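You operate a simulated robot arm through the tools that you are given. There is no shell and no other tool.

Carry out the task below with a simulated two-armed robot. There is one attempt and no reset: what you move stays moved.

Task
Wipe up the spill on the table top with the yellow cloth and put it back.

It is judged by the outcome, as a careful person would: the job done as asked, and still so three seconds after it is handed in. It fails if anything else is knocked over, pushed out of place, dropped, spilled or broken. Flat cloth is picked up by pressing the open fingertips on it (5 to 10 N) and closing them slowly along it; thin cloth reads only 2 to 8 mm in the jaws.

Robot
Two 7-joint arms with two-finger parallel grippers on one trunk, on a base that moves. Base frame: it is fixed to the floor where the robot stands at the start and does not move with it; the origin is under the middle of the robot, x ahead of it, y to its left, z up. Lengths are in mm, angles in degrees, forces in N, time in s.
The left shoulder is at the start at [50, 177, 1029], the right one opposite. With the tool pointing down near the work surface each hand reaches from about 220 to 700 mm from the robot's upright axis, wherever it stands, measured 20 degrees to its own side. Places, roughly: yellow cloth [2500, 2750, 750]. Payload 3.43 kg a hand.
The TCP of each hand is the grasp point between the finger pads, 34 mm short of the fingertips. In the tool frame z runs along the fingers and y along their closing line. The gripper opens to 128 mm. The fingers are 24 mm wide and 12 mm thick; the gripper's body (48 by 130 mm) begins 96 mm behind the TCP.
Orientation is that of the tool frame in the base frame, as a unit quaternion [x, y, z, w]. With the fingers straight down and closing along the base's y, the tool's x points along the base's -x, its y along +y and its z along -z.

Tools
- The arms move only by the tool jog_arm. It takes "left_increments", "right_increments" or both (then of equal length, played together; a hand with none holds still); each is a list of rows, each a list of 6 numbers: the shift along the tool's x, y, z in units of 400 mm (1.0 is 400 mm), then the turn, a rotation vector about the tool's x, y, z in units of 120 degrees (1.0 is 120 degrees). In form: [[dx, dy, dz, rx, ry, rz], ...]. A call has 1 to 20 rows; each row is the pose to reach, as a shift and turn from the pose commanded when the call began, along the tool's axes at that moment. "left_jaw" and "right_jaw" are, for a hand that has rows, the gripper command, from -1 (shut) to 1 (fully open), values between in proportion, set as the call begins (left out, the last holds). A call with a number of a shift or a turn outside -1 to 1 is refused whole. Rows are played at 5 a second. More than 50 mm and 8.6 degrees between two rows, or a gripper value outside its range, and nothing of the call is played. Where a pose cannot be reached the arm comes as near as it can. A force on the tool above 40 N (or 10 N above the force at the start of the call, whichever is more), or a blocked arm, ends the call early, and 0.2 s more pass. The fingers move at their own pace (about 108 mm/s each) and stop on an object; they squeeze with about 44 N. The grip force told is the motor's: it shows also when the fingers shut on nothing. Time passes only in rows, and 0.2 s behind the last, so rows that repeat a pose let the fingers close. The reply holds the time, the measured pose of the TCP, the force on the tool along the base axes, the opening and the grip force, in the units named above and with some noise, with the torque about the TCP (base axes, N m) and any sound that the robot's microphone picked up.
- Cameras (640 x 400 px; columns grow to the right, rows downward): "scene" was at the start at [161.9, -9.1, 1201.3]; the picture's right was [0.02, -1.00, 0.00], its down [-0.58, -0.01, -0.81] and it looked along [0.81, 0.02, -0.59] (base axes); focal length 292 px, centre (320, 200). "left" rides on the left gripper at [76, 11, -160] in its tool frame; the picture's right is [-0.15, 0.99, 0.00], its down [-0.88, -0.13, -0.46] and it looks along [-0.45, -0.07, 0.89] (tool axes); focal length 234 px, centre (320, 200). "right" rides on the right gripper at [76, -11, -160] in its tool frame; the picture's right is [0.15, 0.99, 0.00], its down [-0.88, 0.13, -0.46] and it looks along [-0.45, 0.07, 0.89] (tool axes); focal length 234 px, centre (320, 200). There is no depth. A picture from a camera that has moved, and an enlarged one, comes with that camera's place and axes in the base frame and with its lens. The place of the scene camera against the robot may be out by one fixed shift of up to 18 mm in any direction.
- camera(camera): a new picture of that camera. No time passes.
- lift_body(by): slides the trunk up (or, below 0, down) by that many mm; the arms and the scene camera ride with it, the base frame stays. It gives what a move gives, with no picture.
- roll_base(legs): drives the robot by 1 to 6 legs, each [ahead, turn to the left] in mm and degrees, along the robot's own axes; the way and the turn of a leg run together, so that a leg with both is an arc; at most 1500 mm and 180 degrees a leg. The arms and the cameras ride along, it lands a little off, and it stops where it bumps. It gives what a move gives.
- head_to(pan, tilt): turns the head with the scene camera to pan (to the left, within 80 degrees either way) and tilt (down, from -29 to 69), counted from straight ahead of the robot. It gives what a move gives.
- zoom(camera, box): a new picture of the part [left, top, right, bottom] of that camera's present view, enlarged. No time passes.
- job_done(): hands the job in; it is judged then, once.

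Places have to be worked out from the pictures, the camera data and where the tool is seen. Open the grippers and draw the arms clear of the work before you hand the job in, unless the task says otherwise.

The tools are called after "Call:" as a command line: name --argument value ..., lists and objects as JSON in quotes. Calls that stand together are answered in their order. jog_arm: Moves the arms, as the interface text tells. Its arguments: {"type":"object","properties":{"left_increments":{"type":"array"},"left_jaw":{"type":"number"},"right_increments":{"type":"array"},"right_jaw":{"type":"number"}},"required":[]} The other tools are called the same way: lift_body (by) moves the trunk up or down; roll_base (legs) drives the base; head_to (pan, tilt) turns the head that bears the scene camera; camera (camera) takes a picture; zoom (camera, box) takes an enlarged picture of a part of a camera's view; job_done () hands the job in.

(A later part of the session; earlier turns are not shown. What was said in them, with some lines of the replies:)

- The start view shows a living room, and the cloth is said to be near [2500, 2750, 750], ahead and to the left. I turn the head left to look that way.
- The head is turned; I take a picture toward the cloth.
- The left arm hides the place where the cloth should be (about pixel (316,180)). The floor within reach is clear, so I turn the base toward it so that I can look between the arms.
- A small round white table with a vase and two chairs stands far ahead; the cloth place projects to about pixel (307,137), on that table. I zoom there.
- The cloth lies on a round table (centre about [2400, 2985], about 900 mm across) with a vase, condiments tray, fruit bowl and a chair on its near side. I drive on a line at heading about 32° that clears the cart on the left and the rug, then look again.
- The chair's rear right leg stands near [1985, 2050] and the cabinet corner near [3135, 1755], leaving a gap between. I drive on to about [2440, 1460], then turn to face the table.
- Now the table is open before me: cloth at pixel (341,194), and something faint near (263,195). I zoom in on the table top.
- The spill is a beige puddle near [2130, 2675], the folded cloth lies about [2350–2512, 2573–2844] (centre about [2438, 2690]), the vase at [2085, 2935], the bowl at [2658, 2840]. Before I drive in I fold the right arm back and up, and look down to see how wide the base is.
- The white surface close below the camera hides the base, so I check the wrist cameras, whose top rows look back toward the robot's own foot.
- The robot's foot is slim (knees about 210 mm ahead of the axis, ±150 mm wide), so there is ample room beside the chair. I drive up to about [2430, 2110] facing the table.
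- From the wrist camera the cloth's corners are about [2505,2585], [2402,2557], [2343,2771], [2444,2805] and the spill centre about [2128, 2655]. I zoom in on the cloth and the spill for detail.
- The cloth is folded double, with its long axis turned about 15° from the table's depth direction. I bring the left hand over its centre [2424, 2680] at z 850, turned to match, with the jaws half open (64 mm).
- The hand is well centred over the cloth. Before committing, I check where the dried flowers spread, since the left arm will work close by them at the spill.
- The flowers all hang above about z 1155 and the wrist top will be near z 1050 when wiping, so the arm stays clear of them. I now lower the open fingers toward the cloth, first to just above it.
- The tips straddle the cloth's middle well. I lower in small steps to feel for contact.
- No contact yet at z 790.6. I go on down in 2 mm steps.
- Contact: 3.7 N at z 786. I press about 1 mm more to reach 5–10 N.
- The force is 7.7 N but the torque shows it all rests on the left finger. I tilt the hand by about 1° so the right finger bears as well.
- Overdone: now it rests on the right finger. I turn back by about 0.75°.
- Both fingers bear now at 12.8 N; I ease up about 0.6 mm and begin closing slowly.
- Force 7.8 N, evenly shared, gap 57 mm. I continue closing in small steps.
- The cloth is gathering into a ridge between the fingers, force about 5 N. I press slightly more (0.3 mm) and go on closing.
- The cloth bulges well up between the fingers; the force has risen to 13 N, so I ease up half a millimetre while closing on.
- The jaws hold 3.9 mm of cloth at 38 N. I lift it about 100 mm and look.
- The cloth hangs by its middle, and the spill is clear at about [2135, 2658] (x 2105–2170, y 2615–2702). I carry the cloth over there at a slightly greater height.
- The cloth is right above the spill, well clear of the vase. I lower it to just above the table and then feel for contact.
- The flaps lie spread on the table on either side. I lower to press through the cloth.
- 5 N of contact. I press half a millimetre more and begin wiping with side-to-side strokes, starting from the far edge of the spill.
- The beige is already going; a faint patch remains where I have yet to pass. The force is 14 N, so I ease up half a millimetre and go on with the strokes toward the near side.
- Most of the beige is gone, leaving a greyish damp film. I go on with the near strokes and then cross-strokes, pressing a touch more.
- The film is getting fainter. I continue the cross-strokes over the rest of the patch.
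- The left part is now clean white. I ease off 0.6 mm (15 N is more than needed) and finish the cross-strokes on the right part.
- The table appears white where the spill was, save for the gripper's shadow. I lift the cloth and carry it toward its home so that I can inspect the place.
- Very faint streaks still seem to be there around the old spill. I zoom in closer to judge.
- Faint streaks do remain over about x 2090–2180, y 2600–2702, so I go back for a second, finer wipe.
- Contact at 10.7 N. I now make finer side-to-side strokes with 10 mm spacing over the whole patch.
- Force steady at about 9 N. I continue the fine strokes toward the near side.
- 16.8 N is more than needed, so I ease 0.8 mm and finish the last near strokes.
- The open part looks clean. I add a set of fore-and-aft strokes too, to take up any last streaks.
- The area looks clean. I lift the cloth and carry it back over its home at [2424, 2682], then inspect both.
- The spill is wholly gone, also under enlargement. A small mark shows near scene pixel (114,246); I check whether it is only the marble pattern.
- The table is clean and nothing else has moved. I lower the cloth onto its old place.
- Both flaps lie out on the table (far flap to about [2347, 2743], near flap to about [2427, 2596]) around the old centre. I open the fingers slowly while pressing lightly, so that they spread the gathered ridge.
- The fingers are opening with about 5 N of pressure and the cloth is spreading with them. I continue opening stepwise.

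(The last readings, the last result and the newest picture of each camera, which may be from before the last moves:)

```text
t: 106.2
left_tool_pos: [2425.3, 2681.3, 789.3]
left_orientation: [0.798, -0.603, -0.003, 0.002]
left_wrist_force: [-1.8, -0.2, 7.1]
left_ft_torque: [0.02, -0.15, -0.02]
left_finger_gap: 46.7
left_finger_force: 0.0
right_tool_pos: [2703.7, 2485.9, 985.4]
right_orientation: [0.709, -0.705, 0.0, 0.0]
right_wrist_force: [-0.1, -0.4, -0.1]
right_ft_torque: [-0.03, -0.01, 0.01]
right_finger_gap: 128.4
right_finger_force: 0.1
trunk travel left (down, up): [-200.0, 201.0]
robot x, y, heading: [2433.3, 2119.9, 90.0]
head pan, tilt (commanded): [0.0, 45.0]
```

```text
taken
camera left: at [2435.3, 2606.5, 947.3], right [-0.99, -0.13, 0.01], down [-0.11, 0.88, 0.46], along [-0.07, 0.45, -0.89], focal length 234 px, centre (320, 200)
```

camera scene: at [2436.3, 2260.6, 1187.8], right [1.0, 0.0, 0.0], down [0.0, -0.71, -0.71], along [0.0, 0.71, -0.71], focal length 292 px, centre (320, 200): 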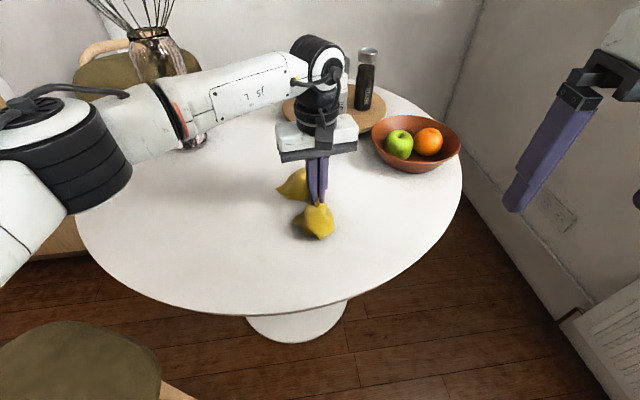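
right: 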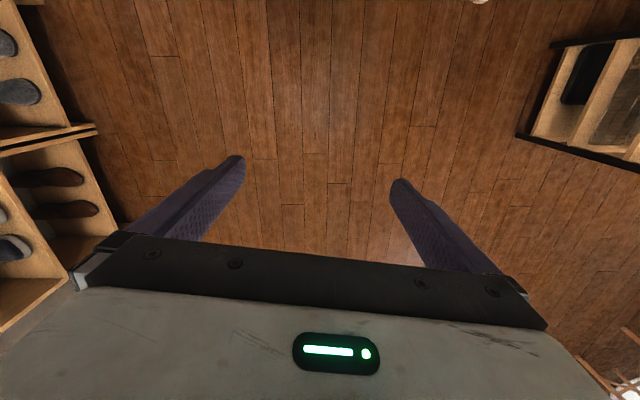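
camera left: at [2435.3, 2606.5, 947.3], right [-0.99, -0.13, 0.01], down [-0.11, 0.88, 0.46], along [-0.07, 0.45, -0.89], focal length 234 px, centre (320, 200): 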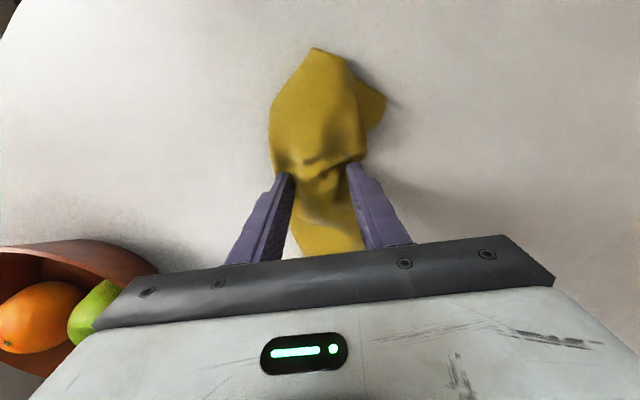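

The cloth is spreading out flat. I open a little more and then lift the hand straight up.

Call:
jog_arm --left_increments '[[0, 0, 0, 0, 0, 0], [0, 0, -0.005, 0, 0, 0], [0, 0, -0.02, 0, 0, 0], [0, 0, -0.05, 0, 0, 0], [0, 0, -0.1, 0, 0, 0], [0, 0, -0.17, 0, 0, 0], [0, 0, -0.25, 0, 0, 0], [0, 0, -0.3, 0, 0, 0], [0, 0, -0.3, 0, 0, 0]]' --left_jaw -0.1

Call:
camera --camera "left"

Call:
zoom --camera "scene" --box '[220, 110, 420, 270]'

```text
t: 108.2
left_tool_pos: [2424.9, 2683.4, 908.4]
left_orientation: [0.797, -0.604, -0.003, 0.002]
left_wrist_force: [-0.2, 0.4, 0.5]
left_ft_torque: [0.0, 0.03, 0.01]
left_finger_gap: 57.4
left_finger_force: 0.1
right_tool_pos: [2703.0, 2485.6, 985.0]
right_orientation: [0.71, -0.704, 0.001, 0.0]
right_wrist_force: [0.2, -0.3, -0.1]
right_ft_torque: [0.0, -0.01, 0.02]
right_finger_gap: 128.3
right_finger_force: 0.1
trunk travel left (down, up): [-200.0, 201.0]
robot x, y, heading: [2430.9, 2118.4, 90.0]
head pan, tilt (commanded): [0.0, 45.0]
```

```text
taken
camera left: at [2434.8, 2607.3, 1066.7], right [-0.99, -0.13, 0.01], down [-0.11, 0.88, 0.46], along [-0.07, 0.45, -0.89], focal length 234 px, centre (320, 200)
```

left: 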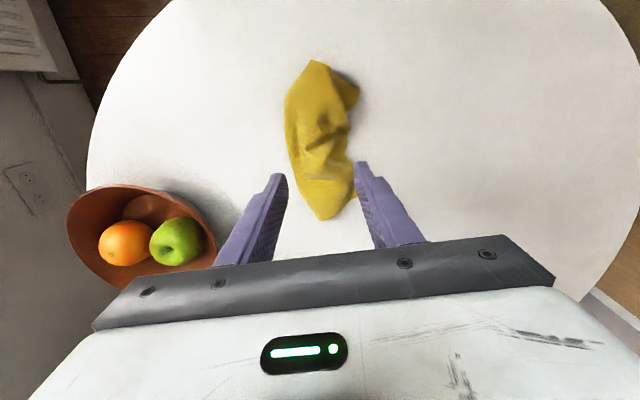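

```text
2.50 times, centred on (320, 190) of scene
camera zoom: at [2436.3, 2260.9, 1187.7], right [1.0, 0.0, 0.0], down [0.0, -0.71, -0.71], along [0.0, 0.71, -0.71], focal length 730 px, centre (320, 225)
```

zoom: 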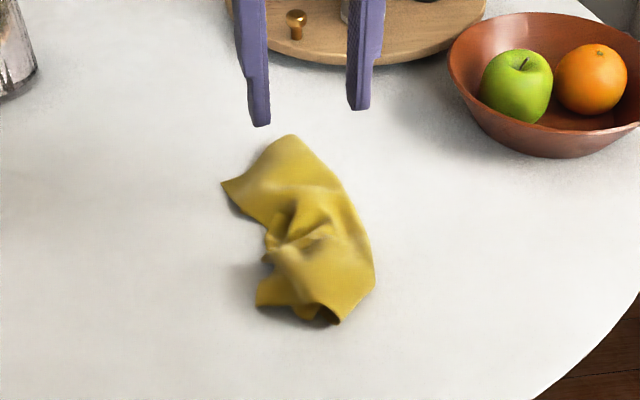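

The cloth lies back at its place (centre about [2415, 2690], originally [2424, 2680]), a bit crumpled at the near end. To tidy it, I will press lightly on the near flap and draw it toward me a few centimetres.

Call:
jog_arm --left_increments '[[0.064, 0.009, 0, 0, 0, 0], [0.1275, 0.018, 0, 0, 0, 0], [0.1275, 0.018, 0.08, 0, 0, 0], [0.1275, 0.018, 0.16, 0, 0, 0], [0.1275, 0.018, 0.24, 0, 0, 0], [0.1275, 0.018, 0.28, 0, 0, 0], [0.1275, 0.018, 0.28, 0, 0, 0]]' --left_jaw -0.2

Call:
zoom --camera "scene" --box '[220, 110, 420, 270]'

Call:
camera --camera "left"

```text
t: 109.8
left_tool_pos: [2429.1, 2630.7, 793.7]
left_orientation: [0.798, -0.603, -0.003, 0.002]
left_wrist_force: [-0.2, -0.8, 0.2]
left_ft_torque: [-0.01, 0.0, 0.01]
left_finger_gap: 51.5
left_finger_force: 0.0
right_tool_pos: [2704.4, 2486.9, 985.3]
right_orientation: [0.71, -0.704, 0.001, 0.001]
right_wrist_force: [1.6, 0.0, -0.2]
right_ft_torque: [-0.01, 0.04, 0.01]
right_finger_gap: 127.7
right_finger_force: 0.1
trunk travel left (down, up): [-200.0, 201.0]
robot x, y, heading: [2432.7, 2120.5, 90.2]
head pan, tilt (commanded): [0.0, 45.0]
```

```text
2.50 times, centred on (320, 190) of scene
camera zoom: at [2436.3, 2260.8, 1187.7], right [1.0, 0.0, 0.0], down [0.0, -0.71, -0.71], along [0.0, 0.71, -0.71], focal length 730 px, centre (320, 225)
```

zoom: 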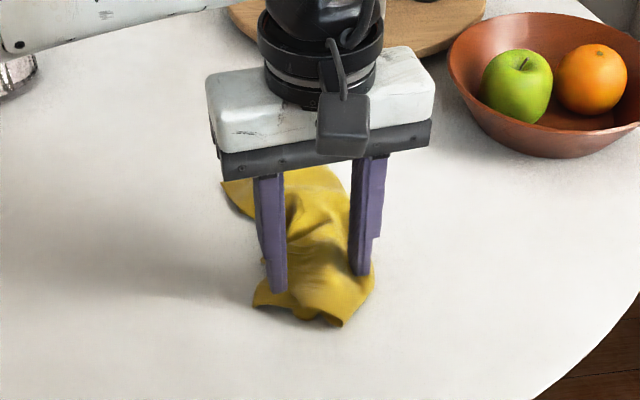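

```text
taken
camera left: at [2441.0, 2555.9, 953.1], right [-0.99, -0.13, 0.01], down [-0.11, 0.88, 0.46], along [-0.07, 0.45, -0.89], focal length 234 px, centre (320, 200)
```

left: 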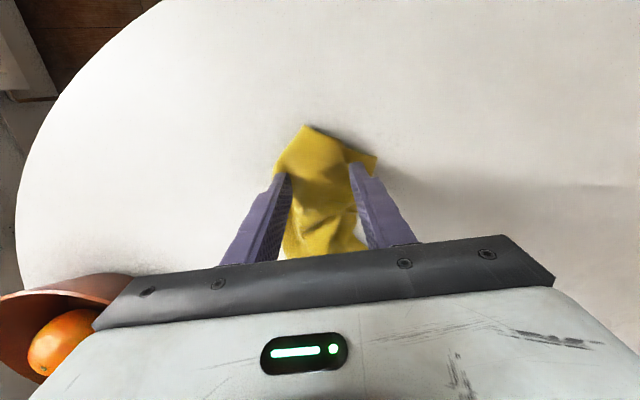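

The tips stand over both sides of the near flap. I lower to a light press.

Call:
jog_arm --left_increments '[[0, 0, 0.008, 0, 0, 0], [0, 0, 0.015, 0, 0, 0], [0, 0, 0.015, 0, 0, 0]]'

```text
t: 110.6
left_tool_pos: [2430.7, 2631.6, 788.8]
left_orientation: [0.798, -0.603, -0.003, 0.001]
left_wrist_force: [0.1, 0.6, 0.8]
left_ft_torque: [-0.02, 0.0, 0.01]
left_finger_gap: 51.2
left_finger_force: 0.0
right_tool_pos: [2703.6, 2485.0, 985.6]
right_orientation: [0.71, -0.705, -0.001, 0.0]
right_wrist_force: [-0.7, 0.0, 0.3]
right_ft_torque: [0.0, -0.01, -0.01]
right_finger_gap: 128.1
right_finger_force: 0.1
trunk travel left (down, up): [-200.0, 201.0]
robot x, y, heading: [2433.4, 2120.7, 90.2]
head pan, tilt (commanded): [0.0, 45.0]
```

Only 0.8 N so far; I press about 1.4 mm more.

Call:
jog_arm --left_increments '[[0, 0, 0.0025, 0, 0, 0], [0, 0, 0.004, 0, 0, 0], [0, 0, 0.004, 0, 0, 0]]'

```text
t: 111.4
left_tool_pos: [2431.7, 2631.7, 788.0]
left_orientation: [0.797, -0.603, -0.004, 0.002]
left_wrist_force: [-0.4, 1.1, 4.4]
left_ft_torque: [0.02, 0.06, 0.0]
left_finger_gap: 51.2
left_finger_force: 0.1
right_tool_pos: [2703.0, 2486.2, 986.2]
right_orientation: [0.71, -0.704, 0.0, 0.0]
right_wrist_force: [1.2, -0.4, 0.4]
right_ft_torque: [0.02, 0.03, 0.0]
right_finger_gap: 128.0
right_finger_force: 0.1
trunk travel left (down, up): [-200.0, 201.0]
robot x, y, heading: [2428.6, 2120.0, 90.0]
head pan, tilt (commanded): [0.0, 45.0]
```

With 4.4 N on the flap I draw it gently about 36 mm toward me and then lift off.

Call:
jog_arm --left_increments '[[0.015, 0, 0.0005, 0, 0, 0], [0.03, 0, 0.0005, 0, 0, 0], [0.045, 0, 0.0005, 0, 0, 0], [0.06, 0, 0.0005, 0, 0, 0], [0.075, 0, 0.0005, 0, 0, 0], [0.09, 0, 0.0005, 0, 0, 0], [0.09, 0, -0.01, 0, 0, 0], [0.09, 0, -0.05, 0, 0, 0], [0.09, 0, -0.12, 0, 0, 0], [0.09, 0, -0.2, 0, 0, 0], [0.0, 0, -0.28, 0, 0, 0], [-0.09, 0, -0.3, 0, 0, 0], [-0.09, 0, -0.3, 0, 0, 0]]'

Call:
zoom --camera "scene" --box '[220, 110, 420, 270]'

Call:
camera --camera "left"

```text
t: 114.2
left_tool_pos: [2422.8, 2667.4, 908.2]
left_orientation: [0.798, -0.603, -0.002, 0.002]
left_wrist_force: [-0.3, -0.1, 0.1]
left_ft_torque: [0.0, 0.01, 0.01]
left_finger_gap: 51.2
left_finger_force: 0.0
right_tool_pos: [2702.9, 2485.0, 986.3]
right_orientation: [0.71, -0.704, 0.0, 0.0]
right_wrist_force: [-0.4, 1.1, 0.4]
right_ft_torque: [-0.01, 0.02, 0.0]
right_finger_gap: 128.1
right_finger_force: 0.2
trunk travel left (down, up): [-200.0, 201.0]
robot x, y, heading: [2435.0, 2124.8, 90.1]
head pan, tilt (commanded): [0.0, 45.0]
```

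```text
2.50 times, centred on (320, 190) of scene
camera zoom: at [2436.3, 2260.9, 1187.7], right [1.0, 0.0, 0.0], down [0.0, -0.71, -0.71], along [0.0, 0.71, -0.71], focal length 730 px, centre (320, 225)
```

zoom: 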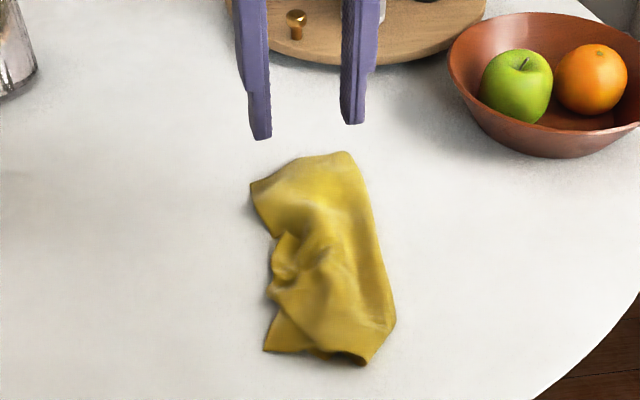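

```text
taken
camera left: at [2433.4, 2591.7, 1066.8], right [-0.99, -0.13, 0.01], down [-0.11, 0.88, 0.46], along [-0.07, 0.45, -0.89], focal length 234 px, centre (320, 200)
```

left: 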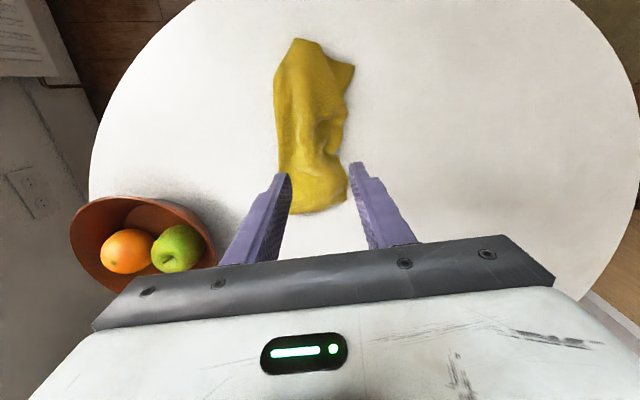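

The cloth now lies at its old place and angle (centre about [2431, 2677] against [2431, 2684] before, in the same camera). I raise the left hand, open it and draw it back to its starting posture.

Call:
jog_arm --left_increments '[[0, 0, -0.06, 0, 0, 0], [0, 0, -0.12, 0, 0, 0], [0.01, 0.085, -0.13, 0, 0, 0.025], [0.02, 0.17, -0.13, 0, 0, 0.05], [0.03, 0.255, -0.13, 0, 0, 0.075], [0.04, 0.34, -0.13, 0, 0, 0.1], [0.052, 0.433, -0.13, 0, 0, 0.128], [0.052, 0.433, -0.13, 0, 0, 0.128]]' --left_jaw 1.0

Call:
roll_base --legs '[[-450, 0]]'

Call:
head_to --pan 0 --tilt 25

Call:
camera --camera "scene"

Call:
zoom --camera "scene" --box '[200, 110, 460, 260]'

```text
t: 116.0
left_tool_pos: [2261.9, 2598.8, 958.5]
left_orientation: [0.709, -0.705, -0.003, 0.003]
left_wrist_force: [-0.3, -0.6, -0.6]
left_ft_torque: [0.0, 0.0, 0.0]
left_finger_gap: 127.9
left_finger_force: 0.0
right_tool_pos: [2702.6, 2485.2, 985.1]
right_orientation: [0.709, -0.705, -0.001, 0.0]
right_wrist_force: [0.0, -0.9, 0.0]
right_ft_torque: [0.0, -0.03, -0.01]
right_finger_gap: 128.0
right_finger_force: 0.1
trunk travel left (down, up): [-200.0, 201.0]
robot x, y, heading: [2434.2, 2122.8, 89.8]
head pan, tilt (commanded): [0.0, 45.0]
```

```text
t: 118.8
left_tool_pos: [2265.2, 2147.7, 960.0]
left_orientation: [0.708, -0.707, -0.003, 0.003]
left_wrist_force: [0.7, -0.9, -0.1]
left_ft_torque: [-0.01, 0.0, 0.03]
left_finger_gap: 128.2
left_finger_force: 0.1
right_tool_pos: [2705.4, 2031.6, 985.3]
right_orientation: [-0.707, 0.707, 0.0, 0.0]
right_wrist_force: [0.6, 0.6, 0.7]
right_ft_torque: [0.0, 0.04, -0.02]
right_finger_gap: 127.9
right_finger_force: 0.1
trunk travel left (down, up): [-200.0, 201.0]
robot x, y, heading: [2430.8, 1669.1, 90.1]
head pan, tilt (commanded): [0.0, 45.0]
```

```text
t: 119.6
left_tool_pos: [2265.0, 2147.5, 959.5]
left_orientation: [0.708, -0.707, -0.002, 0.003]
left_wrist_force: [0.6, -0.6, -0.5]
left_ft_torque: [0.01, 0.01, -0.02]
left_finger_gap: 128.1
left_finger_force: 0.0
right_tool_pos: [2704.6, 2031.1, 985.8]
right_orientation: [0.708, -0.706, 0.001, 0.0]
right_wrist_force: [-1.4, -0.3, 0.0]
right_ft_torque: [-0.02, 0.0, -0.03]
right_finger_gap: 127.8
right_finger_force: 0.1
trunk travel left (down, up): [-200.0, 201.0]
robot x, y, heading: [2432.6, 1671.4, 89.9]
head pan, tilt (commanded): [0.0, 25.0]
```

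```text
taken
camera scene: at [2437.0, 1818.7, 1218.2], right [1.0, 0.0, 0.0], down [0.0, -0.42, -0.91], along [0.0, 0.91, -0.42], focal length 292 px, centre (320, 200)
```

scene: 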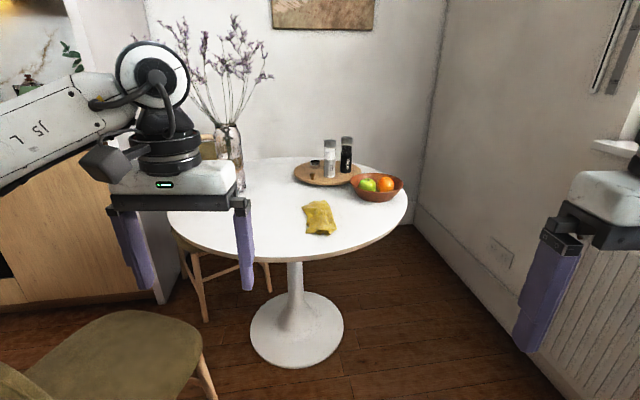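

```text
2.46 times, centred on (330, 185) of scene
camera zoom: at [2437.0, 1818.7, 1218.2], right [1.0, 0.0, 0.0], down [0.0, -0.42, -0.91], along [0.0, 0.91, -0.42], focal length 719 px, centre (295, 237)
```

zoom: 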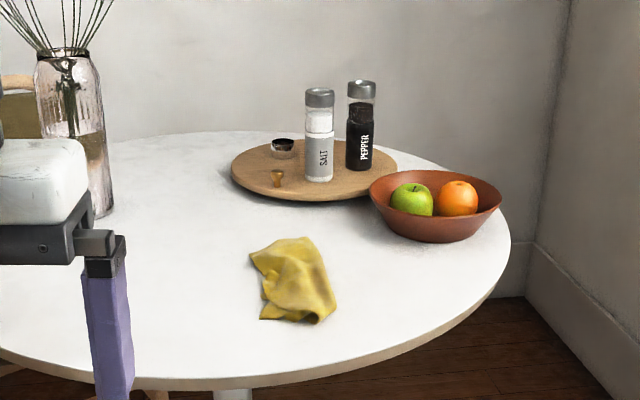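

The table is clean as checked at high magnification. The cloth lies back in its place, the vase, tray, shakers, bowl and chairs stand as before, and both grippers are open and drawn clear. I hand the job in.

Call:
job_done

```text
The job is handed in.
```

I wiped up the spill and put the yellow cloth back in its place, then handed the job in.

- **Spill:** The first pass left faint streaks, so I wiped the area a second time. A close-up taken with the arm out of the way showed nothing left.
- **Cloth:** Its centre is within about 10 mm of where it started, at about the same angle. It lies a little crumpled, not as neatly folded as it was.
- **Everything else:** The final pictures show the vase, tray, shakers, bowl and chairs standing as before. Both grippers are open and the robot has backed away from the table.
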